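You operate a simulated robot arm through the tools that you are given. There is no shell and no other tool. Be economical: measure what you need, move in short steps, check, and stop when the job is done.

You run a simulated two-armed robot. Do the job below in one go: nothing can be reset, and whatever is moved stays where it is left.

JOB
Unpack the flask and the pouch, then shut and lock the leather bag.
Fine: both stand on the table's aisle half, beside the bag on the tile rack side; hold the empty bag still while you slide its clasp to locked. Set down upright: steel flask, canvas pouch.
Where things are to end (x, y in the base frame): steel flask within 120 mm of [370, -3320]; canvas pouch within 120 mm of [390, -3210].

Only the result counts: the job must be done as asked and must still hold three seconds after the hand-in. Knocking over, shifting, dropping, spilling or breaking anything else fails it.

ROBOT AND FRAMES
Two 7-joint arms with three-finger grippers on one trunk, on a base that drives. Base frame: it is fixed to the floor where the robot stands at the start and does not move with it; the origin is under the middle of the robot, x ahead of it, y to its left, z up. Readings come in mm, degrees, newtons and seconds.
The left shoulder is at the start at [30, 124, 1008], the right one opposite. With the tool pointing down near the work surface each hand reaches from about 100 to 780 mm from the robot's upright axis, wherever it stands, measured 20 degrees to its own side. Places, roughly: brown leather bag [250, -3500, 750]; canvas pouch [500, -3500, 750]; clasp of the leather bag [300, -3600, 900]; leather bag flap [500, -3600, 1000]; steel flask [250, -3750, 750]; top of the packing table [400, -3500, 800]. Payload 2.2 kg a hand.
The tool frame of a hand sits at the grasp point between the pads (the TCP): z along the fingers, y along the line on which they close. The tips reach 28 mm beyond it. Largest opening 102 mm; the body of the gripper starts 71 mm behind the TCP.
Orientation is told as [roll, pitch, yaw] about the base's x, y, z axes, in that order, counted from this pose: with the fingers straight down and closing along the base's y, the tool's x points along the base's -x, its y along +y and its z along -z.

CONTROLS
- The arms move only by the tool drive_tool. It takes "left_targets", "right_targets" or both (then of equal length, played together; a hand with none holds still); each is one flat list of numbers, 7 for each row, row after row: the shift along the tool's x, y, z in units of 20 mm (1.0 is 20 mm), then the turn, a rotation vector about the tool's x, y, z in units of 8 degrees (1.0 is 8 degrees), then the opening, from 0 (shut) to 1 (fully open). In form: [dx, dy, dz, ax, ay, az, jaw, dx, dy, dz, ax, ay, az, jaw, ...]. A call has 1 to 12 rows; each row shifts and turns the commanded pose from where the row before left it, along the tool's axes as they then stand. A call with a number of a shift or a turn outside -1 to 1 is refused whole. Rows are played at 5 a second. More than 50 mm and 8.6 degrees between two rows, or a gripper value outside its range, and nothing of the call is played. A pose out of reach is approached as far as the arm can. The call stops where the force on the tool passes 90 N (or 10 N more than at its start, if that is more) or the arm is blocked; 0.2 s more then pass. The fingers move at their own pace and stop on an object; they squeeze with about 26 N. The grip force told is the motor's: it shows also when the fingers shut on nothing. Time passes only in rows, and 0.2 s behind the last, so rows that do not move let the fingers close. It gives the time, the measured TCP pose, the force on the tool (base axes), the opening and the grip force at its end, in the units of the frame above (readings bear some noise), with the torque about the TCP (base axes, N m) and any sound that the robot's microphone picked up.
- Cameras (640 x 400 px; columns grow to the right, rows downward): "scene" is now at [59.6, 6.5, 1731.1]; the picture's right is [-0.13, -0.99, 0.00], its down [-0.71, 0.09, -0.70] and it looks along [0.69, -0.09, -0.72] (base axes); focal length 269 px, centre (320, 200). "left" rides on the left gripper at [72, 38, -86] in its tool frame; the picture's right is [-0.47, 0.89, 0.00], its down [-0.60, -0.32, -0.73] and it looks along [-0.65, -0.34, 0.68] (tool axes); focal length 256 px, centre (320, 200). "right" rides on the right gripper at [69, 44, -86] in its tool frame; the picture's right is [-0.53, 0.85, 0.00], its down [-0.58, -0.36, -0.73] and it looks along [-0.62, -0.39, 0.68] (tool axes); focal length 256 px, centre (320, 200). There is no depth. A picture from a camera that has moved, and an enlarged one, comes with that camera's place and axes in the base frame and with its lens. The place of the scene camera against the robot may be out by one fixed shift of up to 25 mm in any direction.
- capture(camera): a new picture of that camera. No time passes.
- move_column(by): slides the trunk up (or, below 0, down) by that many mm; the arms and the scene camera ride with it, the base frame stays. It gives what a move gives, with no picture.
- drive_base(legs): drives the robot by 1 to 6 legs, each [ahead, left, turn to the left] in mm, mm and degrees, along the robot's own axes; the way and the turn of a leg run together, so that a leg with both is an arc; at most 1500 mm and 180 degrees a leg. The arms and the cameras ride along, it lands a little off, and it stops where it bumps. It gives what a move gives.
- aim_head(pan, tilt): turns the head with the scene camera to pan (to the left, within 143 degrees either way) and tilt (down, from -29 to 69), counted from straight ahead of the robot. It gives what a move gives.
- close_up(camera, box): a new picture of the part [left, top, right, bottom] of that camera's present view, enlarged. No time passes.
- finish_job(): hands the job in; it is judged then, once.

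Go step by step. Nothing tells you exact positions but the pictures and the camera data: compare them with the known pose of the tool, close in by small moves and look again before you grip or let go. The budget is 135 turns and 106 pictures, counting those below and the enlarged ones. Unless the task says otherwise, let go and move clear before handing in, and close with one line.

The tools are called after "Emit:" by a JSON object that holds its "api" and its "payload". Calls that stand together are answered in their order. drive_tool: Moves the arms, as the interface text tells. Its arguments: {"type":"object","properties":{"left_targets":{"type":"array","items":{"type":"number"}},"right_targets":{"type":"array","items":{"type":"number"}}},"required":[]} The other tools are called the same way: move_column (by) slides the trunk up or down; drive_base (legs) drives the base; aim_head (pan, tilt) turns the head that bears the scene camera; capture (camera) takes a picture; close_up (camera, box) takes an enlarged picture of a part of a camera's view; finish_job () hands the job in.

At the start:

```text
clock: 0.0
left_ee_pos: [500.9, 176.6, 993.4]
left_tool_rot: [0.0, -0.1, -0.1]
left_force: [0.2, -0.1, -0.4]
left_torque: [-0.01, 0.01, -0.02]
left_opening: 101.9
left_grip_force: 0.1
right_ee_pos: [395.8, -135.4, 1083.2]
right_tool_rot: [0.0, 0.1, 0.1]
right_force: [0.0, -0.4, -0.3]
right_torque: [0.02, 0.0, 0.01]
right_opening: 101.8
right_grip_force: 0.0
trunk travel left (down, up): [-250.0, 290.0]
robot x, y, heading: [0.2, 0.9, -0.2]
head pan, tilt: [-7.6, 45.8]
```

scene: 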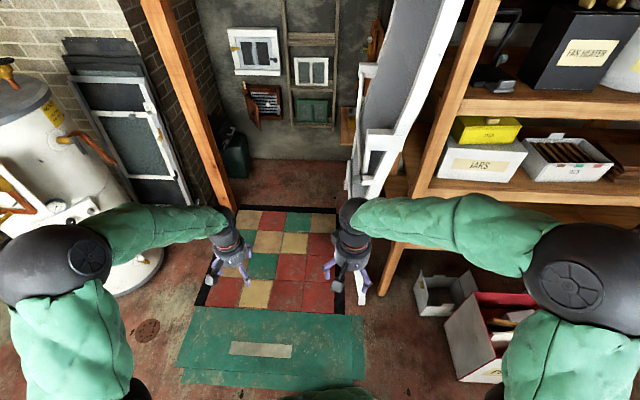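
right: 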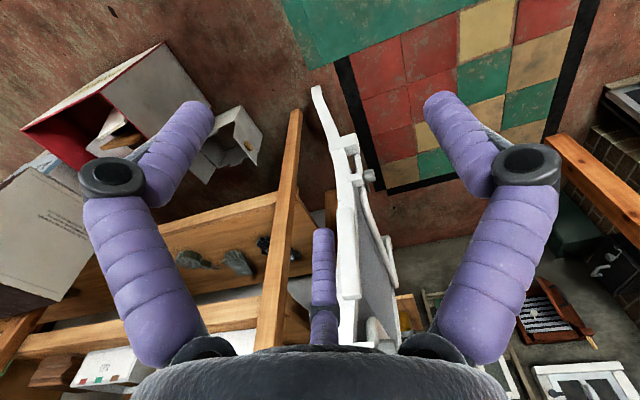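
left: 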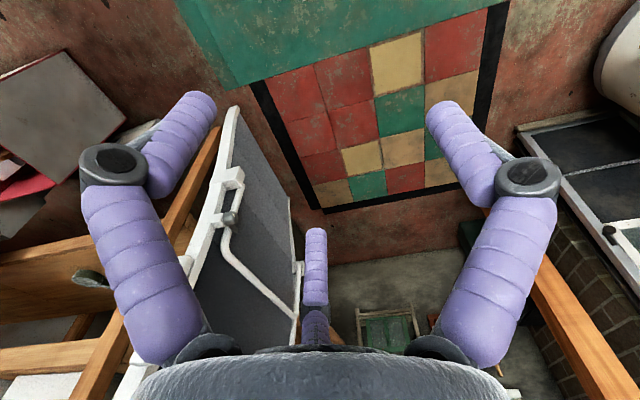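

I see a room ahead with tiles and a shelf to the right; the packing table should be far to my right (y about -3500). I look around with the head first.

Emit:
{"api": "aim_head", "payload": {"pan": -85, "tilt": 20}}

Emit:
{"api": "capture", "payload": {"camera": "scene"}}

```text
clock: 1.5
left_ee_pos: [501.0, 178.6, 992.5]
left_tool_rot: [0.0, -0.1, 0.0]
left_force: [-0.2, 0.5, 0.4]
left_torque: [-0.01, 0.0, -0.02]
left_opening: 101.8
left_grip_force: 0.2
right_ee_pos: [395.8, -134.1, 1084.1]
right_tool_rot: [0.1, 0.0, 0.0]
right_force: [0.8, 0.1, 0.0]
right_torque: [-0.01, -0.02, -0.05]
right_opening: 102.0
right_grip_force: 0.0
trunk travel left (down, up): [-250.0, 290.0]
robot x, y, heading: [1.0, 3.7, -0.1]
head pan, tilt: [-85.0, 20.0]
```

```text
102 pictures are left
camera scene: at [-12.1, -75.6, 1771.0], right [-1.0, -0.09, 0.0], down [-0.03, 0.34, -0.94], along [0.08, -0.94, -0.34], focal length 269 px, centre (320, 200)
```

scene: 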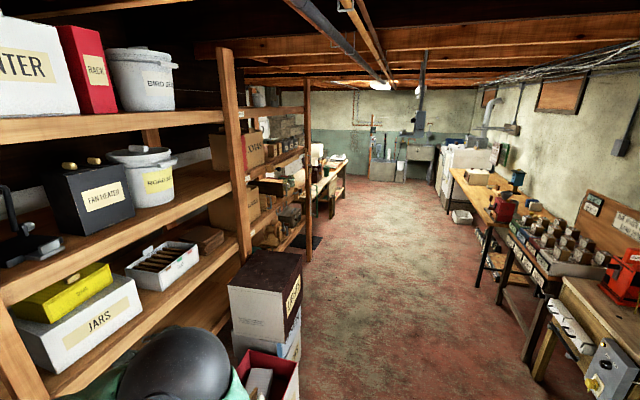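

The table lies down the aisle past the shelf on the left; the aisle spans roughly x=150 to -950. I check behind me before backing off.

Emit:
{"api": "aim_head", "payload": {"pan": -135, "tilt": 35}}

Emit:
{"api": "capture", "payload": {"camera": "scene"}}

```text
clock: 2.7
left_ee_pos: [501.2, 178.3, 992.8]
left_tool_rot: [0.0, 0.0, 0.0]
left_force: [1.0, -0.5, -0.2]
left_torque: [-0.02, -0.01, -0.01]
left_opening: 102.0
left_grip_force: 0.1
right_ee_pos: [395.4, -134.2, 1084.1]
right_tool_rot: [0.0, 0.1, 0.0]
right_force: [-0.6, 0.6, 0.4]
right_torque: [0.02, 0.01, -0.04]
right_opening: 101.9
right_grip_force: 0.2
trunk travel left (down, up): [-250.0, 290.0]
robot x, y, heading: [-1.0, -2.4, -0.1]
head pan, tilt: [-135.0, 35.0]
```

```text
101 pictures are left
camera scene: at [-82.5, -45.1, 1747.2], right [-0.71, 0.71, 0.0], down [0.41, 0.41, -0.82], along [-0.58, -0.58, -0.57], focal length 269 px, centre (320, 200)
```

scene: 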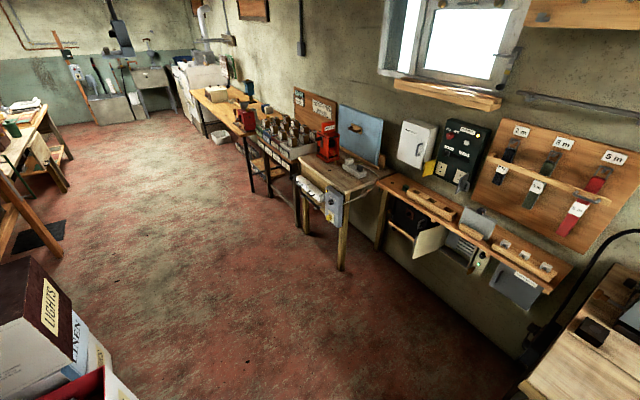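

There is clear floor to about x=-1200. I back off and strafe right down the aisle, keeping heading +x.

Emit:
{"api": "drive_base", "payload": {"legs": [[-550, 0, 0], [0, -1400, 0], [0, -1300, 0]]}}

Emit:
{"api": "aim_head", "payload": {"pan": -30, "tilt": 35}}

Emit:
{"api": "capture", "payload": {"camera": "scene"}}

```text
clock: 5.5
left_ee_pos: [41.1, 146.6, 992.9]
left_tool_rot: [0.1, 0.0, -2.2]
left_force: [-0.5, -0.5, -0.9]
left_torque: [0.05, 0.03, 0.01]
left_opening: 101.9
left_grip_force: 0.0
right_ee_pos: [-77.6, -162.6, 1083.5]
right_tool_rot: [0.1, 0.1, -2.3]
right_force: [-0.9, -0.1, -0.1]
right_torque: [0.05, 0.07, 0.02]
right_opening: 102.1
right_grip_force: 0.0
trunk travel left (down, up): [-250.0, 290.0]
robot x, y, heading: [-472.5, -10.0, -2.3]
head pan, tilt: [-135.0, 35.0]
stopped in leg 1: the robot was blocked; the commanded pose is now the measured one
```

```text
clock: 7.3
left_ee_pos: [39.0, 148.3, 993.0]
left_tool_rot: [0.0, -0.2, -2.2]
left_force: [-0.5, -0.1, -0.5]
left_torque: [0.02, -0.01, 0.0]
left_opening: 102.1
left_grip_force: 0.1
right_ee_pos: [-78.5, -161.4, 1084.3]
right_tool_rot: [-0.1, 0.0, -2.2]
right_force: [0.4, 0.4, 1.2]
right_torque: [-0.03, 0.01, -0.01]
right_opening: 101.7
right_grip_force: 0.1
trunk travel left (down, up): [-250.0, 290.0]
robot x, y, heading: [-470.0, -11.1, -2.1]
head pan, tilt: [-30.0, 35.0]
```

```text
100 pictures are left
camera scene: at [-414.9, -38.6, 1747.2], right [-0.54, -0.84, 0.0], down [-0.48, 0.31, -0.82], along [0.69, -0.44, -0.57], focal length 269 px, centre (320, 200)
```

scene: 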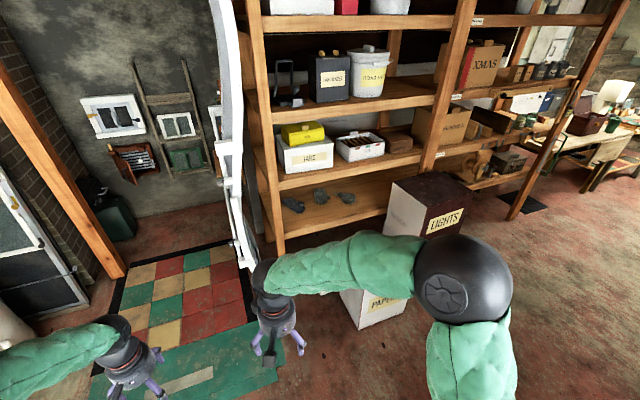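

Something blocked me behind at x=-470. I ease ahead slightly, square up and strafe right.

Emit:
{"api": "drive_base", "payload": {"legs": [[40, 0, 2.1], [0, -1300, 0], [0, -1000, 0]]}}

Emit:
{"api": "capture", "payload": {"camera": "scene"}}

```text
clock: 19.1
left_ee_pos: [65.6, -2135.9, 993.0]
left_tool_rot: [0.0, -0.2, -0.3]
left_force: [-0.3, 0.7, -0.2]
left_torque: [-0.02, 0.01, -0.02]
left_opening: 102.1
left_grip_force: 0.1
right_ee_pos: [-43.4, -2449.1, 1083.9]
right_tool_rot: [0.0, 0.0, -0.3]
right_force: [-0.8, -0.5, 0.0]
right_torque: [0.03, -0.01, -0.01]
right_opening: 101.8
right_grip_force: 0.0
trunk travel left (down, up): [-250.0, 290.0]
robot x, y, heading: [-435.4, -2310.9, -0.2]
head pan, tilt: [-30.0, 35.0]
```

```text
99 pictures are left
camera scene: at [-381.6, -2339.2, 1747.1], right [-0.51, -0.86, 0.0], down [-0.49, 0.29, -0.82], along [0.71, -0.41, -0.57], focal length 269 px, centre (320, 200)
```

scene: 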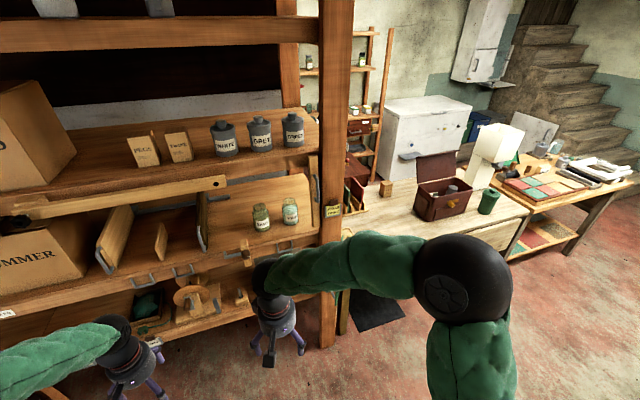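

The open leather bag is on the table at picture (442,195) with a green cup beside it. I drive on opposite it and look closely.

Emit:
{"api": "drive_base", "payload": {"legs": [[0, -980, 0]]}}

Emit:
{"api": "aim_head", "payload": {"pan": -5, "tilt": 40}}

Emit:
{"api": "capture", "payload": {"camera": "scene"}}

```text
clock: 20.2
left_ee_pos: [65.5, -2154.8, 992.1]
left_tool_rot: [-0.3, -0.2, -0.3]
left_force: [-1.0, 1.0, 0.1]
left_torque: [0.04, -0.03, -0.01]
left_opening: 102.0
left_grip_force: 0.1
right_ee_pos: [-42.5, -2466.1, 1085.4]
right_tool_rot: [-0.3, 0.0, -0.5]
right_force: [0.4, -0.9, -1.1]
right_torque: [0.0, 0.01, -0.01]
right_opening: 102.1
right_grip_force: 0.0
trunk travel left (down, up): [-250.0, 290.0]
robot x, y, heading: [-434.6, -2333.1, -0.5]
head pan, tilt: [-30.0, 35.0]
stopped in leg 1: the robot was blocked; the commanded pose is now the measured one
```

```text
clock: 21.1
left_ee_pos: [65.9, -2154.4, 992.8]
left_tool_rot: [-0.3, -0.1, -0.4]
left_force: [-0.8, -0.3, 0.4]
left_torque: [0.04, -0.02, -0.04]
left_opening: 101.8
left_grip_force: 0.1
right_ee_pos: [-42.5, -2467.3, 1085.4]
right_tool_rot: [-0.3, -0.1, -0.3]
right_force: [0.4, -0.3, -0.1]
right_torque: [-0.03, 0.0, 0.02]
right_opening: 102.0
right_grip_force: 0.1
trunk travel left (down, up): [-250.0, 290.0]
robot x, y, heading: [-437.8, -2335.8, -0.1]
head pan, tilt: [-5.0, 40.0]
```

```text
98 pictures are left
camera scene: at [-372.9, -2317.6, 1739.5], right [-0.1, -1.0, 0.0], down [-0.64, 0.06, -0.77], along [0.76, -0.08, -0.64], focal length 269 px, centre (320, 200)
```

scene: 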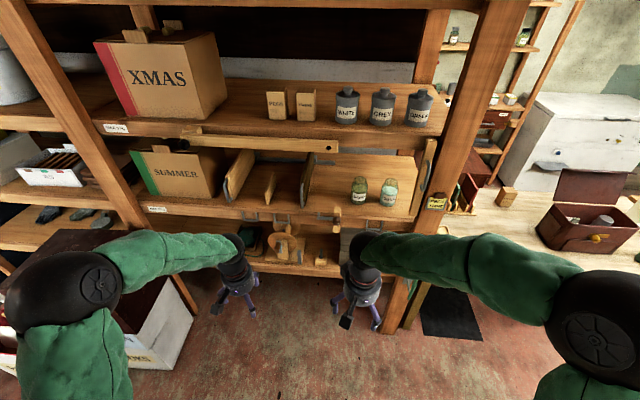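

I was blocked after about 20 mm; I look down to the right to find the obstacle.

Emit:
{"api": "aim_head", "payload": {"pan": -80, "tilt": 55}}

Emit:
{"api": "capture", "payload": {"camera": "scene"}}

```text
clock: 22.5
left_ee_pos: [66.1, -2154.3, 993.2]
left_tool_rot: [-0.3, -0.1, -0.4]
left_force: [0.1, -0.6, -0.2]
left_torque: [0.04, 0.05, -0.01]
left_opening: 101.9
left_grip_force: 0.0
right_ee_pos: [-42.7, -2466.3, 1083.6]
right_tool_rot: [-0.3, 0.0, -0.5]
right_force: [-0.1, -0.4, -0.7]
right_torque: [0.01, -0.01, 0.02]
right_opening: 102.3
right_grip_force: 0.1
trunk travel left (down, up): [-250.0, 290.0]
robot x, y, heading: [-437.1, -2333.0, -0.5]
head pan, tilt: [-80.0, 55.0]
```

```text
97 pictures are left
camera scene: at [-445.5, -2380.6, 1719.2], right [-0.99, -0.17, 0.0], down [-0.14, 0.81, -0.58], along [0.1, -0.57, -0.82], focal length 269 px, centre (320, 200)
```

scene: 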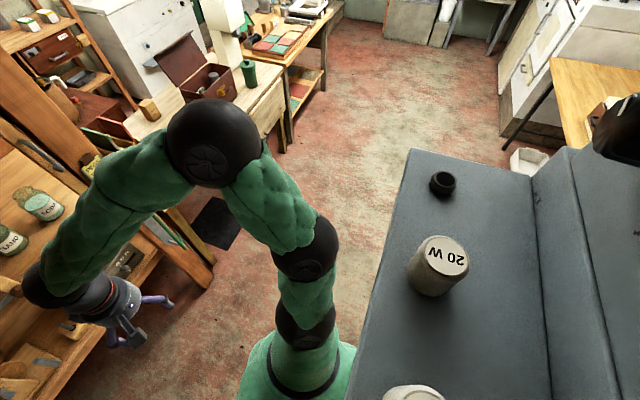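

A grey bench sits right behind me and blocks the base. I move ahead about 170 mm (hands stay short of the shelf), then strafe.

Emit:
{"api": "drive_base", "payload": {"legs": [[170, 0, 0.3], [0, -700, 0]]}}

Emit:
{"api": "aim_head", "payload": {"pan": -25, "tilt": 40}}

Emit:
{"api": "capture", "payload": {"camera": "scene"}}

```text
clock: 27.4
left_ee_pos: [234.1, -2855.7, 994.6]
left_tool_rot: [-0.1, -0.1, 0.2]
left_force: [-0.6, -0.5, -0.1]
left_torque: [-0.01, 0.01, -0.01]
left_opening: 102.0
left_grip_force: 0.1
right_ee_pos: [129.5, -3170.2, 1084.7]
right_tool_rot: [-0.1, 0.0, 0.3]
right_force: [-0.4, -0.4, -0.5]
right_torque: [0.0, -0.01, 0.0]
right_opening: 102.1
right_grip_force: 0.1
trunk travel left (down, up): [-250.0, 290.0]
robot x, y, heading: [-263.5, -3035.9, 0.1]
head pan, tilt: [-80.0, 55.0]
```

```text
clock: 28.7
left_ee_pos: [233.9, -2855.6, 995.1]
left_tool_rot: [-0.1, 0.0, 0.2]
left_force: [0.1, 0.6, 0.5]
left_torque: [0.01, 0.01, -0.01]
left_opening: 101.8
left_grip_force: 0.1
right_ee_pos: [129.3, -3169.6, 1084.0]
right_tool_rot: [0.0, 0.0, 0.3]
right_force: [-0.7, 1.0, 0.2]
right_torque: [-0.01, 0.05, 0.05]
right_opening: 102.1
right_grip_force: 0.0
trunk travel left (down, up): [-250.0, 290.0]
robot x, y, heading: [-268.2, -3037.4, 0.2]
head pan, tilt: [-25.0, 40.0]
```

```text
96 pictures are left
camera scene: at [-210.1, -3054.9, 1739.6], right [-0.42, -0.91, 0.0], down [-0.58, 0.27, -0.77], along [0.69, -0.32, -0.64], focal length 269 px, centre (320, 200)
```

scene: 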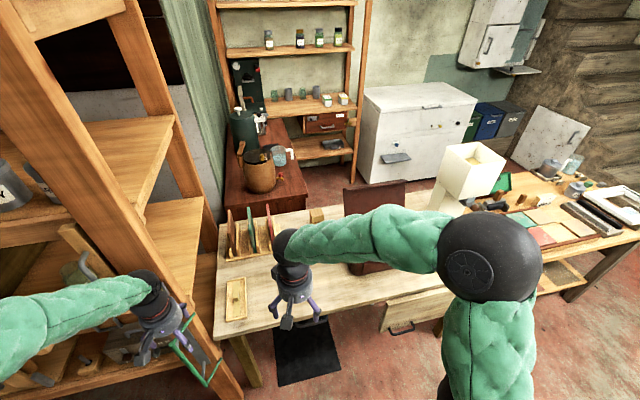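

The tile rack is at the table's near-left end and the bag sits beyond my right elbow. I raise the trunk so the hands clear everything and strafe opposite the bag.

Emit:
{"api": "move_column", "payload": {"by": 150}}

Emit:
{"api": "drive_base", "payload": {"legs": [[0, -380, 0]]}}

Emit:
{"api": "aim_head", "payload": {"pan": 0, "tilt": 55}}

Emit:
{"api": "capture", "payload": {"camera": "scene"}}

```text
clock: 30.4
left_ee_pos: [235.0, -2856.5, 1143.0]
left_tool_rot: [0.0, 0.0, 0.3]
left_force: [-0.6, 0.5, 0.4]
left_torque: [-0.04, 0.06, -0.01]
left_opening: 101.8
left_grip_force: 0.2
right_ee_pos: [128.7, -3169.7, 1233.3]
right_tool_rot: [0.0, 0.0, 0.3]
right_force: [-0.1, -0.3, -0.4]
right_torque: [-0.01, 0.01, 0.01]
right_opening: 101.9
right_grip_force: 0.0
trunk travel left (down, up): [-400.0, 140.0]
robot x, y, heading: [-267.5, -3035.2, 0.3]
head pan, tilt: [-25.0, 40.0]
```

```text
clock: 32.8
left_ee_pos: [235.6, -3238.6, 1144.6]
left_tool_rot: [0.0, -0.1, -0.1]
left_force: [-0.2, 0.6, -0.3]
left_torque: [0.02, 0.0, -0.03]
left_opening: 101.9
left_grip_force: 0.0
right_ee_pos: [128.2, -3552.5, 1233.3]
right_tool_rot: [0.1, 0.0, 0.1]
right_force: [0.5, -0.1, -0.9]
right_torque: [0.01, 0.0, -0.01]
right_opening: 101.9
right_grip_force: 0.0
trunk travel left (down, up): [-400.0, 140.0]
robot x, y, heading: [-268.0, -3416.0, -0.0]
head pan, tilt: [-25.0, 40.0]
```

```text
clock: 33.7
left_ee_pos: [235.4, -3238.5, 1144.6]
left_tool_rot: [0.0, -0.1, 0.1]
left_force: [0.4, 0.5, -0.3]
left_torque: [-0.02, 0.03, 0.01]
left_opening: 102.0
left_grip_force: 0.0
right_ee_pos: [129.4, -3551.6, 1235.4]
right_tool_rot: [0.0, 0.0, -0.1]
right_force: [-0.2, -0.3, 0.3]
right_torque: [0.02, -0.02, 0.01]
right_opening: 102.0
right_grip_force: 0.1
trunk travel left (down, up): [-400.0, 140.0]
robot x, y, heading: [-264.8, -3420.8, -0.3]
head pan, tilt: [0.0, 55.0]
```

```text
95 pictures are left
camera scene: at [-214.5, -3399.8, 1868.9], right [0.0, -1.0, 0.0], down [-0.82, 0.0, -0.57], along [0.57, 0.0, -0.82], focal length 269 px, centre (320, 200)
```

scene: 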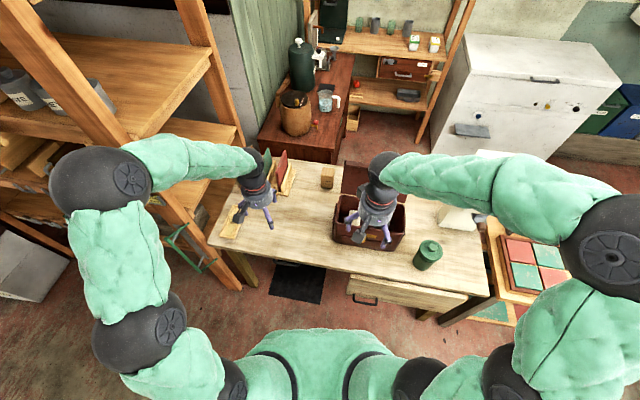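

The table is slightly skewed, bag front edge around x≈290, y -3466 to -3757. I look with the right-hand camera into the bag.

Emit:
{"api": "capture", "payload": {"camera": "right"}}

Emit:
{"api": "close_up", "payload": {"camera": "scene", "box": [200, 130, 520, 330]}}

```text
94 pictures are left
camera right: at [59.5, -3509.1, 1321.8], right [0.53, 0.85, 0.0], down [0.58, -0.36, 0.73], along [0.62, -0.39, -0.68], focal length 256 px, centre (320, 200)
```

right: 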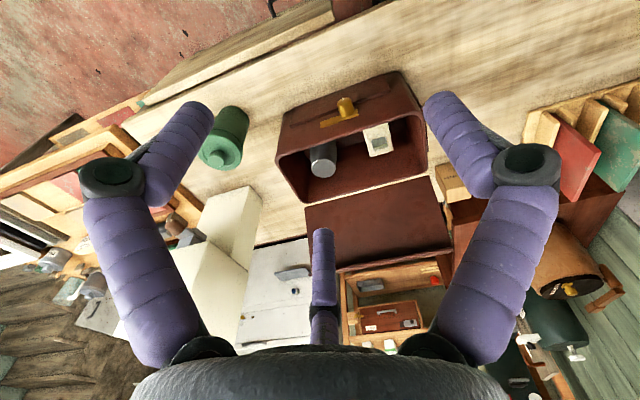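

```text
2.00 times, centred on (360, 230) of scene
camera zoom: at [-214.5, -3399.8, 1868.9], right [0.0, -1.0, 0.0], down [-0.82, 0.0, -0.57], along [0.57, 0.0, -0.82], focal length 538 px, centre (240, 140)
```

zoom: 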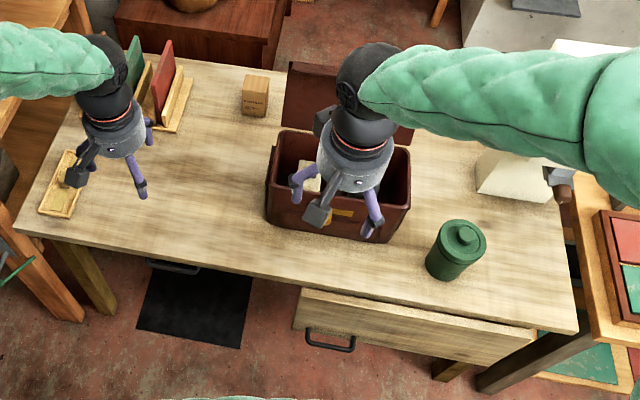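

Emit:
{"api": "capture", "payload": {"camera": "left"}}

Emit:
{"api": "close_up", "payload": {"camera": "right", "box": [240, 60, 460, 260]}}

```text
92 pictures are left
camera left: at [163.1, -3200.6, 1230.1], right [0.47, 0.89, 0.0], down [0.6, -0.32, 0.73], along [0.65, -0.34, -0.68], focal length 256 px, centre (320, 200)
```

left: 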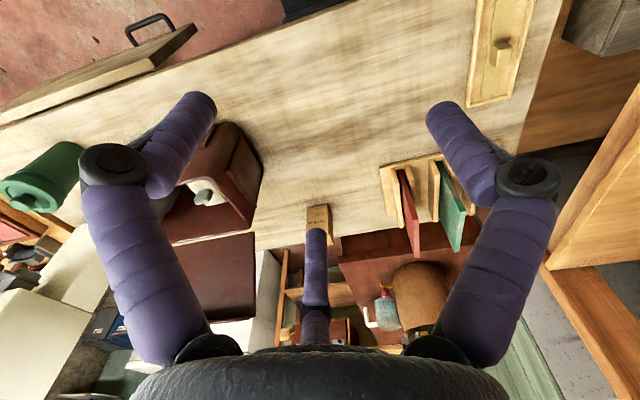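

```text
2.00 times, centred on (350, 160) of right
camera zoom: at [59.5, -3509.1, 1321.8], right [0.53, 0.85, 0.0], down [0.58, -0.36, 0.73], along [0.62, -0.39, -0.68], focal length 512 px, centre (260, 280)
```

zoom: 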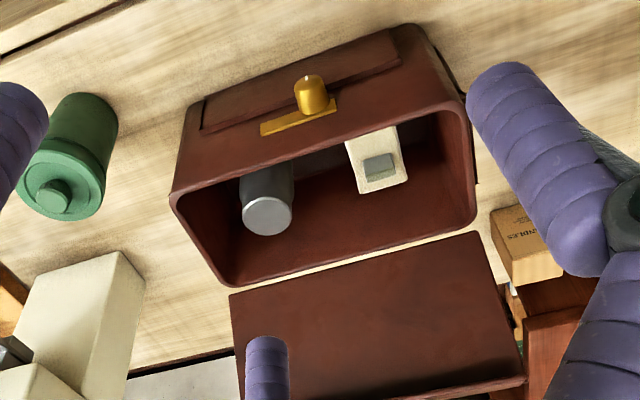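

The flask (steel, rear-right) and the pouch (white, left) stand inside; a brass clasp knob slides on a plate on the front. I lower the right hand for a second, closer viewpoint for triangulation.

Emit:
{"api": "drive_tool", "payload": {"right_targets": [0, 0.3, 0.95, 0, 0, 0, 1, 0, 0.3, 0.95, 0, 0, 0, 1, 0, 0.3, 0.95, 0, 0, 0, 1, 0, 0.3, 0.95, 0, 0, 0, 1, 0, 0.3, 0.95, 0, 0, 0, 1, 0, 0.3, 0.95, 0, 0, 0, 1, 0, 0.3, 0.95, 0, 0, 0, 1, 0, 0.3, 0.95, 0, 0, 0, 1]}}

Emit:
{"api": "capture", "payload": {"camera": "right"}}

Emit:
{"api": "close_up", "payload": {"camera": "scene", "box": [280, 130, 500, 290]}}

```text
clock: 35.5
left_ee_pos: [235.9, -3239.0, 1145.1]
left_tool_rot: [0.1, 0.0, -0.1]
left_force: [1.3, 0.0, 0.5]
left_torque: [0.03, 0.02, 0.01]
left_opening: 101.8
left_grip_force: 0.0
right_ee_pos: [130.2, -3503.4, 1082.3]
right_tool_rot: [0.0, 0.0, 0.0]
right_force: [0.1, -0.3, -0.6]
right_torque: [-0.02, 0.0, 0.0]
right_opening: 102.0
right_grip_force: 0.1
trunk travel left (down, up): [-400.0, 140.0]
robot x, y, heading: [-265.1, -3419.0, -0.2]
head pan, tilt: [0.0, 55.0]
```

```text
90 pictures are left
camera right: at [60.2, -3461.2, 1169.9], right [0.53, 0.85, 0.0], down [0.58, -0.36, 0.73], along [0.62, -0.39, -0.68], focal length 256 px, centre (320, 200)
```

right: 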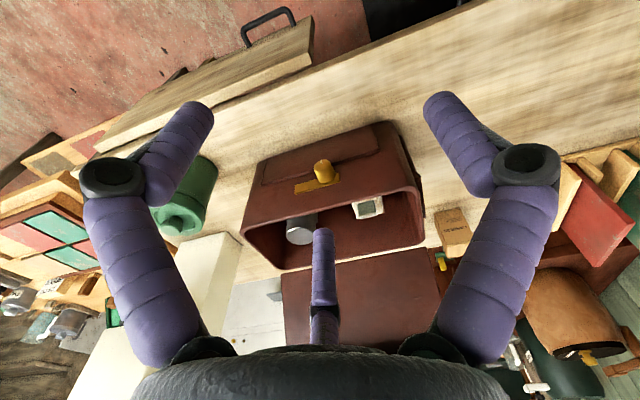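

```text
2.50 times, centred on (390, 210) of scene
camera zoom: at [-214.0, -3399.7, 1868.9], right [0.0, -1.0, 0.0], down [-0.82, 0.0, -0.57], along [0.57, 0.0, -0.82], focal length 673 px, centre (145, 175)
```

zoom: 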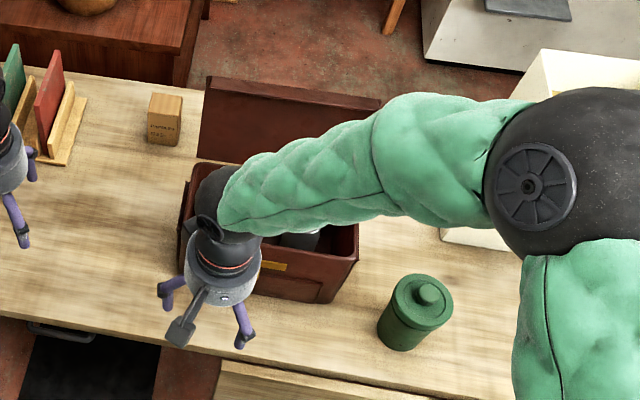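

Triangulated: rim z≈930, bag corners front (273,-3742) and (328,-3480), yaw ≈ -12°; flask top ≈ (354,-3687,911), pouch top ≈ (367,-3555,899), table z≈758. I retract the left hand and bring the right above the flask.

Emit:
{"api": "drive_tool", "payload": {"left_targets": [1, 0.6, 0, 0, 0, 0, 1, 1, 0.6, 0, 0, 0, 0, 1, 1, 0.6, 0, 0, 0, 0, 1, 1, 0.6, 0, 0, 0, 0, 1, 1, 0.6, 0, 0, 0, 0, 1, 1, 0.6, 0, 0, 0, 0, 1]}}

Emit:
{"api": "drive_tool", "payload": {"right_targets": [-0.933, -0.767, 0, 0, 0, 0, 0.8, -0.933, -0.767, 0, 0, 0, 0, 0.8, -0.933, -0.767, 0, 0, 0, 0, 0.8, -0.933, -0.767, 0, 0, 0, 0, 0.8, -0.933, -0.767, 0, 0, 0, 0, 0.8, -0.933, -0.767, 0, 0, 0, 0, 0.8, -0.933, -0.767, 0, 0, 0, 0, 0.8, -0.933, -0.767, 0, 0, 0, 0, 0.8, -0.933, -0.767, 0, 0, 0, 0, 0.8, -0.933, -0.767, 0, 0, 0, 0, 0.8, -0.933, -0.767, 0, 0, 0, 0.75, 0.8, -0.933, -0.767, 0, 0, 0, 0.75, 0.8]}}

Emit:
{"api": "capture", "payload": {"camera": "right"}}

Emit:
{"api": "capture", "payload": {"camera": "scene"}}

```text
clock: 36.9
left_ee_pos: [113.6, -3167.0, 1145.7]
left_tool_rot: [0.0, 0.0, 0.1]
left_force: [-0.1, -0.3, -0.1]
left_torque: [0.0, -0.03, -0.01]
left_opening: 101.8
left_grip_force: 0.1
right_ee_pos: [127.8, -3503.5, 1082.1]
right_tool_rot: [0.0, -0.1, -0.1]
right_force: [0.5, 0.7, 0.0]
right_torque: [0.02, 0.0, 0.01]
right_opening: 102.0
right_grip_force: 0.0
trunk travel left (down, up): [-400.0, 140.0]
robot x, y, heading: [-268.1, -3417.9, -0.4]
head pan, tilt: [0.0, 55.0]
```

```text
clock: 39.5
left_ee_pos: [115.6, -3167.0, 1143.6]
left_tool_rot: [0.0, 0.0, 0.1]
left_force: [0.5, 0.3, 0.7]
left_torque: [0.0, 0.0, 0.02]
left_opening: 102.0
left_grip_force: 0.0
right_ee_pos: [352.6, -3691.6, 1080.8]
right_tool_rot: [0.0, 0.0, -12.0]
right_force: [-0.1, 0.1, 1.1]
right_torque: [-0.03, 0.03, 0.02]
right_opening: 81.6
right_grip_force: 0.0
trunk travel left (down, up): [-400.0, 140.0]
robot x, y, heading: [-266.9, -3419.5, 0.3]
head pan, tilt: [0.0, 55.0]
```

```text
88 pictures are left
camera right: at [293.8, -3634.8, 1169.4], right [0.7, 0.72, 0.0], down [0.49, -0.48, 0.73], along [0.52, -0.51, -0.68], focal length 256 px, centre (320, 200)
```

right: 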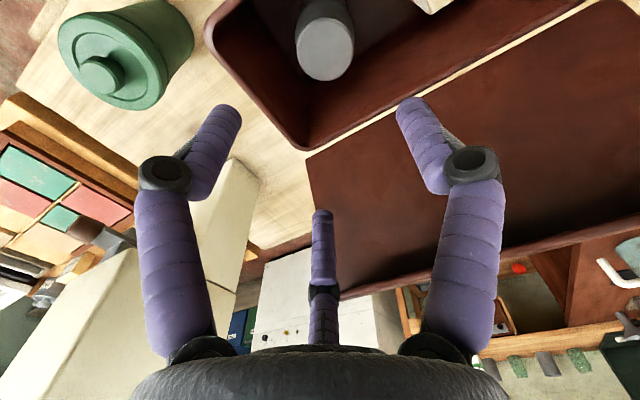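

```text
87 pictures are left
camera scene: at [-213.8, -3400.8, 1868.9], right [0.0, -1.0, 0.0], down [-0.82, 0.0, -0.57], along [0.57, 0.0, -0.82], focal length 269 px, centre (320, 200)
```

scene: 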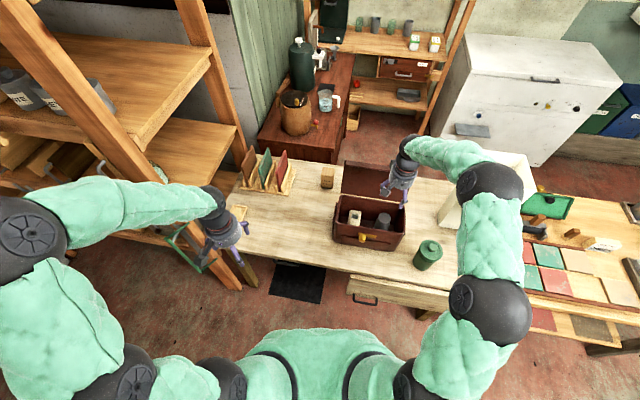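

The estimate of the flask (352,-3685) is confirmed. A zoom from the scene camera to see the flap, clasp and contents.

Emit:
{"api": "close_up", "payload": {"camera": "scene", "box": [310, 140, 450, 280]}}

```text
2.86 times, centred on (380, 210) of scene
camera zoom: at [-213.8, -3400.8, 1868.9], right [0.0, -1.0, 0.0], down [-0.82, 0.0, -0.57], along [0.57, 0.0, -0.82], focal length 769 px, centre (149, 171)
```

zoom: 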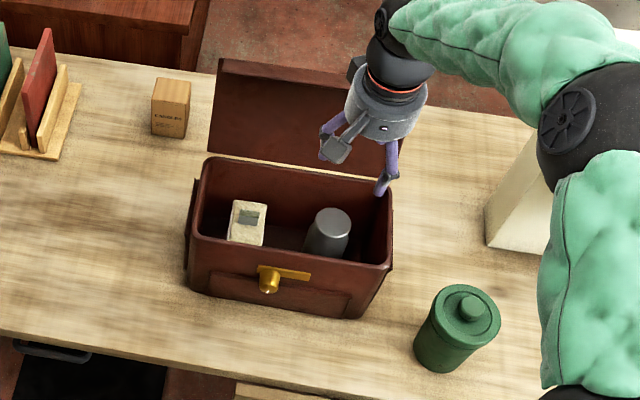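

Everything's clear. I descend partway over the flask and check alignment.

Emit:
{"api": "drive_tool", "payload": {"right_targets": [0.05, 0.24, 1, 0, 0, 0, 0.78, 0, 0, 1, 0, 0, 0, 0.78, 0, 0, 1, 0, 0, 0, 0.78, 0, 0, 1, 0, 0, 0, 0.78, 0, 0, 1, 0, 0, 0, 0.78, 0, 0, 1, 0, 0, 0, 0.78]}}

Emit:
{"api": "capture", "payload": {"camera": "right"}}

Emit:
{"api": "close_up", "payload": {"camera": "scene", "box": [310, 140, 450, 280]}}

```text
clock: 40.9
left_ee_pos: [116.5, -3167.6, 1144.6]
left_tool_rot: [0.0, -0.1, 0.0]
left_force: [1.1, -0.7, 0.0]
left_torque: [-0.03, 0.01, 0.02]
left_opening: 101.9
left_grip_force: 0.2
right_ee_pos: [351.5, -3685.3, 962.6]
right_tool_rot: [0.0, 0.0, -12.1]
right_force: [-1.4, 0.5, 0.1]
right_torque: [0.01, 0.03, 0.03]
right_opening: 79.6
right_grip_force: 0.1
trunk travel left (down, up): [-400.0, 140.0]
robot x, y, heading: [-267.0, -3419.2, -0.1]
head pan, tilt: [0.0, 55.0]
```

```text
85 pictures are left
camera right: at [293.0, -3628.2, 1049.1], right [0.7, 0.72, 0.0], down [0.49, -0.48, 0.73], along [0.52, -0.51, -0.68], focal length 256 px, centre (320, 200)
```

right: 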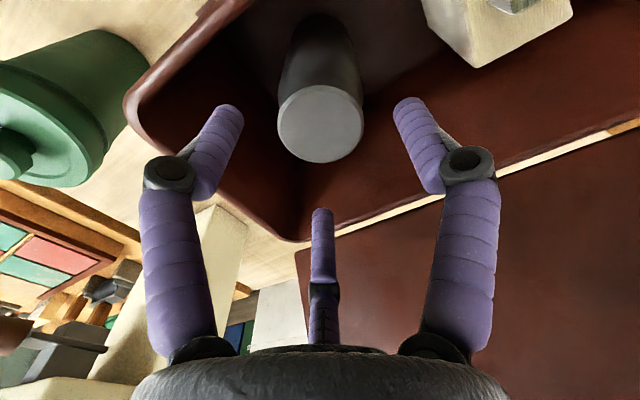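

```text
2.86 times, centred on (380, 210) of scene
camera zoom: at [-213.8, -3400.3, 1868.9], right [0.0, -1.0, 0.0], down [-0.82, 0.0, -0.57], along [0.57, 0.0, -0.82], focal length 769 px, centre (149, 171)
```

zoom: 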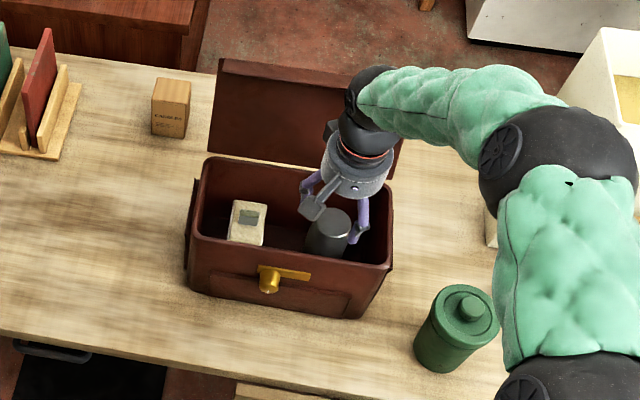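

Alignment is good. There seems to be a rod in the middle of the gripper, so I grip with the TCP about 13 mm below the flask's top.

Emit:
{"api": "drive_tool", "payload": {"right_targets": [0, 0, 0.8, 0, 0, 0, 0.78, 0, 0, 0.8, 0, 0, 0, 0.78, 0, 0, 0.8, 0, 0, 0, 0.78, 0, 0, 0.8, 0, 0, 0, 0.78, 0, 0, 0, 0, 0, 0, 0.3, 0, 0, 0, 0, 0, 0, 0.3, 0, 0, 0, 0, 0, 0, 0.3]}}

Emit:
{"api": "capture", "payload": {"camera": "right"}}

```text
clock: 42.5
left_ee_pos: [115.6, -3167.2, 1143.8]
left_tool_rot: [0.0, -0.2, 0.1]
left_force: [-1.1, 0.4, 0.8]
left_torque: [-0.01, 0.01, 0.01]
left_opening: 102.0
left_grip_force: 0.1
right_ee_pos: [352.0, -3684.9, 898.6]
right_tool_rot: [0.0, 0.0, -12.0]
right_force: [0.8, -0.7, -0.2]
right_torque: [-0.1, -0.09, -0.01]
right_opening: 59.1
right_grip_force: 26.1
trunk travel left (down, up): [-400.0, 140.0]
robot x, y, heading: [-266.9, -3420.4, -0.0]
head pan, tilt: [0.0, 55.0]
```

```text
83 pictures are left
camera right: at [293.5, -3628.8, 986.1], right [0.7, 0.72, 0.0], down [0.49, -0.48, 0.73], along [0.52, -0.51, -0.68], focal length 256 px, centre (320, 200)
```

right: 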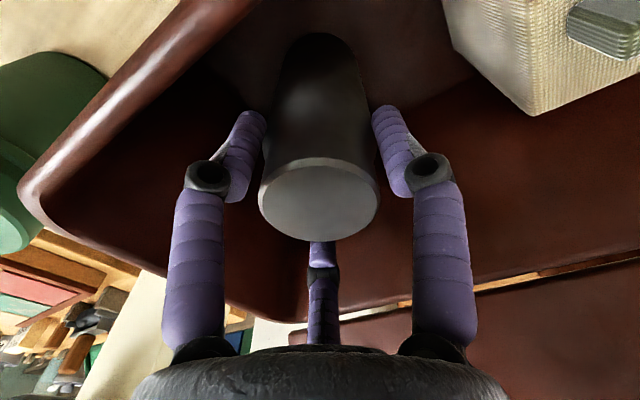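

The flask is gripped at 59 mm. I lift it straight up clear of the rim.

Emit:
{"api": "drive_tool", "payload": {"right_targets": [0, 0, -0.5, 0, 0, 0, 0.3, 0, 0, -1, 0, 0, 0, 0.3, 0, 0, -1, 0, 0, 0, 0.3, 0, 0, -1, 0, 0, 0, 0.3, 0, 0, -1, 0, 0, 0, 0.3, 0, 0, -1, 0, 0, 0, 0.3, 0, 0, -1, 0, 0, 0, 0.3, 0, 0, -1, 0, 0, 0, 0.3, 0, 0, -1, 0, 0, 0, 0.3, 0, 0, -1, 0, 0, 0, 0.3, 0, 0, -1, 0, 0, 0, 0.3, 0, 0, -1, 0, 0, 0, 0.3]}}

Emit:
{"api": "capture", "payload": {"camera": "scene"}}

Emit:
{"api": "capture", "payload": {"camera": "right"}}

```text
clock: 45.1
left_ee_pos: [115.4, -3167.4, 1144.8]
left_tool_rot: [-0.1, -0.1, 0.0]
left_force: [0.1, -0.4, -0.4]
left_torque: [0.01, -0.01, -0.01]
left_opening: 101.8
left_grip_force: 0.0
right_ee_pos: [350.8, -3684.5, 1128.5]
right_tool_rot: [0.0, -0.1, -12.0]
right_force: [-0.1, 0.0, -3.2]
right_torque: [0.05, 0.0, 0.0]
right_opening: 58.9
right_grip_force: 26.2
trunk travel left (down, up): [-400.0, 140.0]
robot x, y, heading: [-264.1, -3414.7, 0.1]
head pan, tilt: [0.0, 55.0]
```

```text
82 pictures are left
camera scene: at [-214.7, -3400.0, 1868.9], right [0.0, -1.0, 0.0], down [-0.82, 0.0, -0.57], along [0.57, 0.0, -0.82], focal length 269 px, centre (320, 200)
```

scene: 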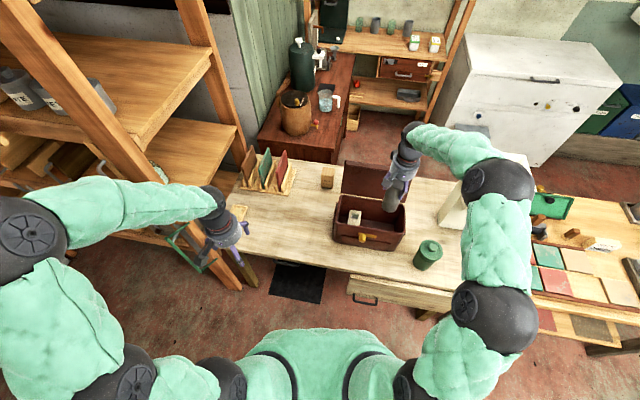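

```text
81 pictures are left
camera right: at [292.0, -3628.2, 1216.0], right [0.7, 0.72, 0.0], down [0.49, -0.48, 0.73], along [0.52, -0.51, -0.68], focal length 256 px, centre (320, 200)
```

right: 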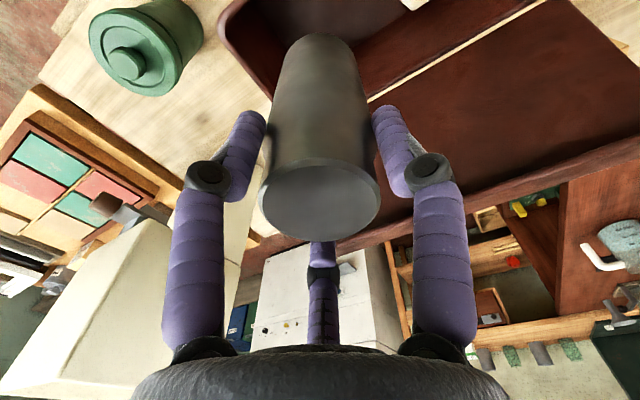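

Lifted, about 0.3 kg, free of the bag. I carry it toward (370,-3320).

Emit:
{"api": "drive_tool", "payload": {"right_targets": [0.151, 0.95, 0, 0, 0, 0, 0.3, 0.151, 0.95, 0, 0, 0, 0, 0.3, 0.151, 0.95, 0, 0, 0, 0, 0.3, 0.151, 0.95, 0, 0, 0, 0, 0.3, 0.151, 0.95, 0, 0, 0, 0, 0.3, 0.151, 0.95, 0, 0, 0, 0, 0.3, 0.151, 0.95, 0, 0, 0, 0, 0.3, 0.151, 0.95, 0, 0, 0, 0, 0.3, 0.151, 0.95, 0, 0, 0, 0, 0.3, 0.151, 0.95, 0, 0, 0, 0, 0.3, 0.151, 0.95, 0, 0, 0, 0, 0.3, 0.151, 0.95, 0, 0, 0, 0, 0.3]}}

Emit:
{"api": "drive_tool", "payload": {"right_targets": [0.151, 0.95, 0, 0, 0, 0, 0.3, 0.151, 0.95, 0, 0, 0, 0, 0.3, 0.151, 0.95, 0, 0, 0, 0, 0.3, 0.151, 0.95, 0, 0, 0, 0, 0.3, 0.151, 0.95, 0, 0, 0, 0, 0.3, 0.151, 0.95, 0, 0, 0, 0, 0.3, 0.151, 0.95, 0, 0, 0, 0, 0.3]}}

Emit:
{"api": "capture", "payload": {"camera": "scene"}}

Emit:
{"api": "capture", "payload": {"camera": "right"}}

```text
clock: 47.7
left_ee_pos: [116.2, -3166.3, 1144.1]
left_tool_rot: [0.0, -0.1, -0.1]
left_force: [-0.6, 0.0, 0.3]
left_torque: [0.0, 0.0, 0.02]
left_opening: 101.9
left_grip_force: 0.0
right_ee_pos: [363.3, -3453.6, 1128.5]
right_tool_rot: [0.1, 0.1, -12.0]
right_force: [0.1, -0.5, -2.4]
right_torque: [-0.02, 0.01, -0.03]
right_opening: 58.9
right_grip_force: 25.9
trunk travel left (down, up): [-400.0, 140.0]
robot x, y, heading: [-265.7, -3417.2, -0.2]
head pan, tilt: [0.0, 55.0]
```

```text
clock: 49.3
left_ee_pos: [116.6, -3165.2, 1144.2]
left_tool_rot: [-0.2, 0.0, -0.1]
left_force: [-0.4, -0.3, -0.6]
left_torque: [-0.01, 0.01, -0.02]
left_opening: 101.8
left_grip_force: 0.0
right_ee_pos: [370.6, -3319.3, 1126.6]
right_tool_rot: [0.0, 0.0, -12.0]
right_force: [0.0, -0.1, -3.1]
right_torque: [-0.02, -0.01, 0.01]
right_opening: 59.1
right_grip_force: 25.3
trunk travel left (down, up): [-400.0, 140.0]
robot x, y, heading: [-267.5, -3418.1, 0.1]
head pan, tilt: [0.0, 55.0]
```

```text
80 pictures are left
camera scene: at [-214.0, -3398.9, 1868.9], right [0.0, -1.0, 0.0], down [-0.82, 0.0, -0.57], along [0.57, 0.0, -0.82], focal length 269 px, centre (320, 200)
```

scene: 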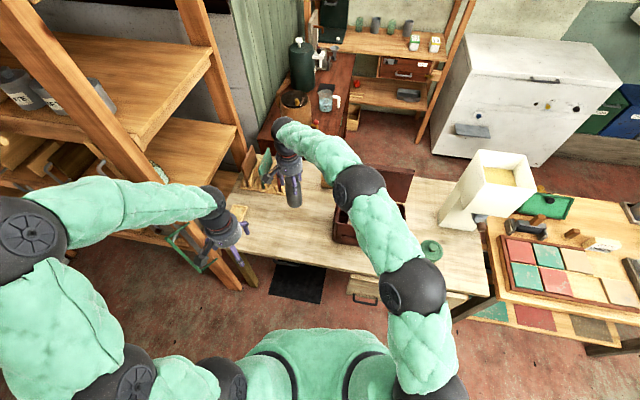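

```text
79 pictures are left
camera right: at [312.6, -3262.6, 1215.6], right [0.7, 0.72, 0.0], down [0.49, -0.48, 0.73], along [0.52, -0.51, -0.68], focal length 256 px, centre (320, 200)
```

right: 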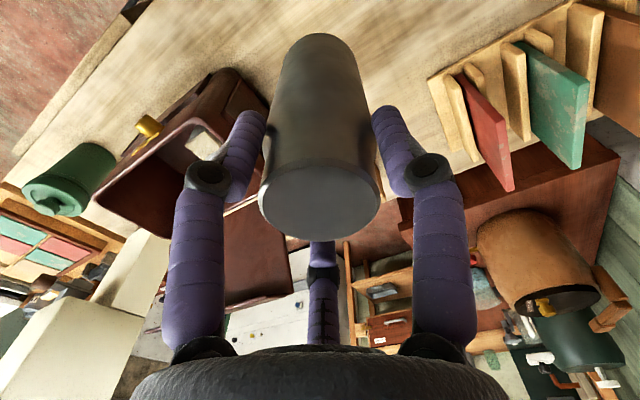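

Position is right with clear table below. I lower to just above the table.

Emit:
{"api": "drive_tool", "payload": {"right_targets": [0, 0, 1, 0, 0, 0, 0.3, 0, 0, 1, 0, 0, 0, 0.3, 0, 0, 1, 0, 0, 0, 0.3, 0, 0, 1, 0, 0, 0, 0.3, 0, 0, 1, 0, 0, 0, 0.3, 0, 0, 1, 0, 0, 0, 0.3, 0, 0, 1, 0, 0, 0, 0.3, 0, 0, 1, 0, 0, 0, 0.3, 0, 0, 1, 0, 0, 0, 0.3, 0, 0, 1, 0, 0, 0, 0.3, 0, 0, 0.8, 0, 0, 0, 0.3]}}

Emit:
{"api": "capture", "payload": {"camera": "right"}}

Emit:
{"api": "close_up", "payload": {"camera": "scene", "box": [200, 120, 420, 300]}}

```text
clock: 51.7
left_ee_pos: [116.3, -3166.8, 1144.0]
left_tool_rot: [-0.1, 0.0, 0.1]
left_force: [-0.2, -0.4, 0.2]
left_torque: [0.0, 0.01, -0.04]
left_opening: 102.0
left_grip_force: 0.0
right_ee_pos: [373.3, -3320.4, 913.4]
right_tool_rot: [0.1, -0.1, -11.9]
right_force: [0.2, -0.8, -2.6]
right_torque: [0.0, 0.01, 0.0]
right_opening: 59.0
right_grip_force: 26.3
trunk travel left (down, up): [-400.0, 140.0]
robot x, y, heading: [-266.3, -3417.8, 0.1]
head pan, tilt: [0.0, 55.0]
```

```text
78 pictures are left
camera right: at [312.5, -3263.6, 999.7], right [0.7, 0.72, 0.0], down [0.49, -0.48, 0.73], along [0.52, -0.51, -0.68], focal length 256 px, centre (320, 200)
```

right: 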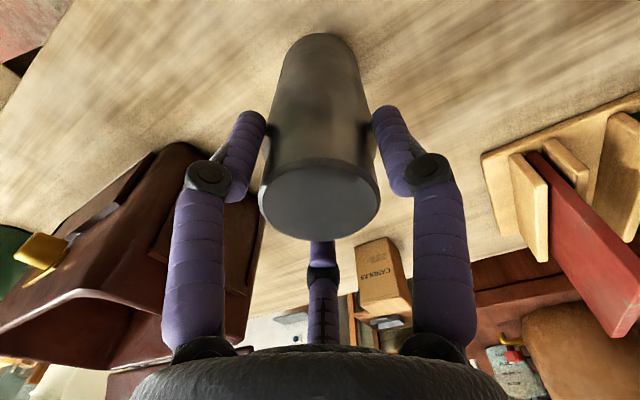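

```text
2.22 times, centred on (310, 210) of scene
camera zoom: at [-213.8, -3399.9, 1868.9], right [0.0, -1.0, 0.0], down [-0.82, 0.0, -0.57], along [0.57, 0.0, -0.82], focal length 598 px, centre (342, 178)
```

zoom: 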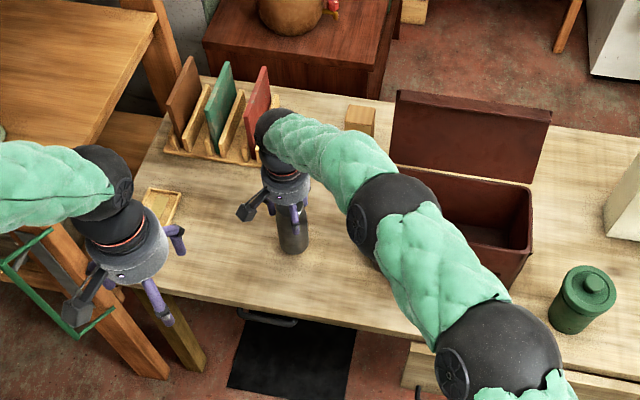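

Elbow is still well above the bag. I lower the last bit in small steps watching the force.

Emit:
{"api": "drive_tool", "payload": {"right_targets": [0, 0, 0.25, 0, 0, 0, 0.3, 0, 0, 0.25, 0, 0, 0, 0.3, 0, 0, 0.15, 0, 0, 0, 0.3]}}

```text
clock: 52.5
left_ee_pos: [116.3, -3167.9, 1143.9]
left_tool_rot: [0.0, 0.0, 0.0]
left_force: [0.1, 0.6, -0.9]
left_torque: [-0.01, -0.01, 0.04]
left_opening: 101.9
left_grip_force: 0.0
right_ee_pos: [372.0, -3319.6, 897.9]
right_tool_rot: [0.0, -0.1, -12.0]
right_force: [0.5, 0.4, -2.9]
right_torque: [0.01, 0.02, -0.02]
right_opening: 59.1
right_grip_force: 25.7
trunk travel left (down, up): [-400.0, 140.0]
robot x, y, heading: [-262.7, -3413.2, -0.1]
head pan, tilt: [0.0, 55.0]
```

Emit:
{"api": "drive_tool", "payload": {"right_targets": [0, 0, 0.12, 0, 0, 0, 0.3, 0, 0, 0.12, 0, 0, 0, 0.3]}}

Emit:
{"api": "capture", "payload": {"camera": "right"}}

```text
clock: 53.1
left_ee_pos: [115.4, -3167.4, 1144.5]
left_tool_rot: [0.0, -0.2, 0.0]
left_force: [0.1, -1.2, -0.2]
left_torque: [-0.06, -0.01, 0.0]
left_opening: 102.1
left_grip_force: 0.0
right_ee_pos: [371.7, -3320.6, 894.5]
right_tool_rot: [0.0, 0.0, -11.9]
right_force: [0.1, 0.7, -3.5]
right_torque: [-0.02, 0.02, -0.02]
right_opening: 58.9
right_grip_force: 26.4
trunk travel left (down, up): [-400.0, 140.0]
robot x, y, heading: [-265.5, -3418.4, 0.0]
head pan, tilt: [0.0, 55.0]
```

```text
76 pictures are left
camera right: at [312.5, -3263.5, 981.8], right [0.7, 0.72, 0.0], down [0.49, -0.48, 0.73], along [0.52, -0.51, -0.68], focal length 256 px, centre (320, 200)
```

right: 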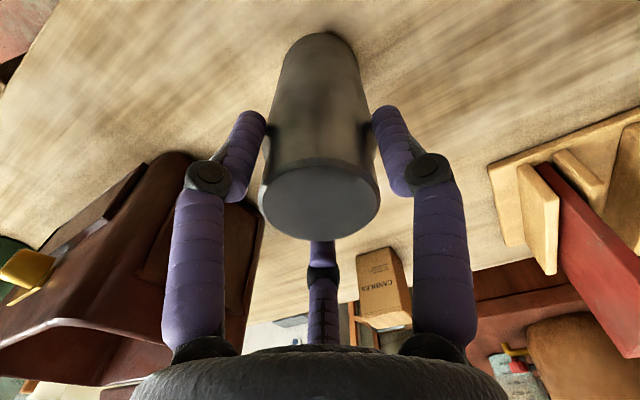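

Emit:
{"api": "drive_tool", "payload": {"right_targets": [0, 0, 0.1, 0, 0, 0, 0.3, 0, 0, 0.1, 0, 0, 0, 0.3]}}

```text
clock: 53.7
left_ee_pos: [115.8, -3167.4, 1144.3]
left_tool_rot: [0.0, -0.1, 0.0]
left_force: [0.4, -0.6, 0.7]
left_torque: [0.02, 0.03, -0.01]
left_opening: 102.0
left_grip_force: 0.1
right_ee_pos: [372.3, -3319.9, 890.6]
right_tool_rot: [0.0, 0.0, -12.1]
right_force: [-0.2, -0.6, -2.9]
right_torque: [0.0, -0.03, -0.01]
right_opening: 59.1
right_grip_force: 26.1
trunk travel left (down, up): [-400.0, 140.0]
robot x, y, heading: [-269.9, -3417.3, 0.1]
head pan, tilt: [0.0, 55.0]
```

Emit:
{"api": "drive_tool", "payload": {"right_targets": [0, 0, 0.1, 0, 0, 0, 0.3, 0, 0, 0.1, 0, 0, 0, 0.3]}}

```text
clock: 54.3
left_ee_pos: [115.0, -3166.7, 1144.8]
left_tool_rot: [0.0, 0.0, -0.1]
left_force: [0.0, 1.0, 0.2]
left_torque: [-0.02, 0.01, 0.02]
left_opening: 102.0
left_grip_force: 0.0
right_ee_pos: [371.9, -3319.6, 888.1]
right_tool_rot: [0.1, -0.2, -11.9]
right_force: [-2.1, 0.7, 9.1]
right_torque: [-0.14, 0.58, -0.01]
right_opening: 59.1
right_grip_force: 26.1
trunk travel left (down, up): [-400.0, 140.0]
robot x, y, heading: [-267.9, -3418.5, 0.0]
head pan, tilt: [0.0, 55.0]
```

It touches the table now. I open and rise straight up.

Emit:
{"api": "drive_tool", "payload": {"right_targets": [0, 0, -0.05, 0, 0, 0, 0.66, 0, 0, 0, 0, 0, 0, 0.8, 0, 0, 0, 0, 0, 0, 0.8, 0, 0, -1, 0, 0, 0, 0.8, 0, 0, -1, 0, 0, 0, 0.8, 0, 0, -1, 0, 0, 0, 0.8, 0, 0, -1, 0, 0, 0, 0.8, 0, 0, -1, 0, 0, 0, 0.8, 0, 0, -1, 0, 0, 0, 0.8, 0, 0, -1, 0, 0, 0, 0.8, 0, 0, -1, 0, 0, 0, 0.8, 0, 0, -1, 0, 0, 0, 0.8]}}

Emit:
{"api": "capture", "payload": {"camera": "right"}}

```text
clock: 56.9
left_ee_pos: [115.4, -3167.9, 1143.4]
left_tool_rot: [0.0, -0.1, 0.1]
left_force: [-0.6, 0.1, 0.5]
left_torque: [-0.03, -0.02, -0.01]
left_opening: 101.9
left_grip_force: 0.1
right_ee_pos: [371.3, -3319.5, 1067.1]
right_tool_rot: [0.0, 0.0, -12.0]
right_force: [-0.1, 0.6, -0.1]
right_torque: [0.01, 0.03, 0.01]
right_opening: 81.4
right_grip_force: 0.0
trunk travel left (down, up): [-400.0, 140.0]
robot x, y, heading: [-267.3, -3419.9, 0.1]
head pan, tilt: [0.0, 55.0]
```

```text
75 pictures are left
camera right: at [312.3, -3263.5, 1155.5], right [0.7, 0.72, 0.0], down [0.49, -0.48, 0.73], along [0.52, -0.51, -0.68], focal length 256 px, centre (320, 200)
```

right: 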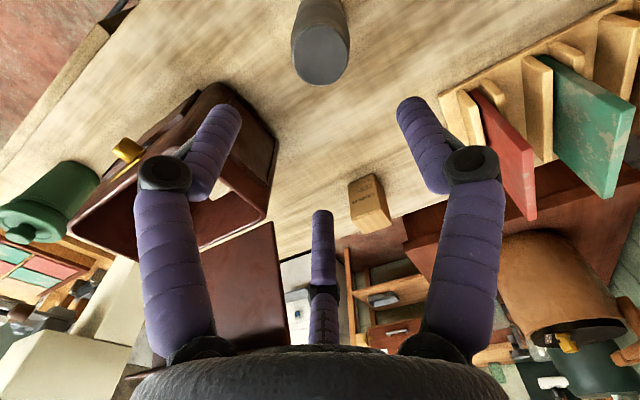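

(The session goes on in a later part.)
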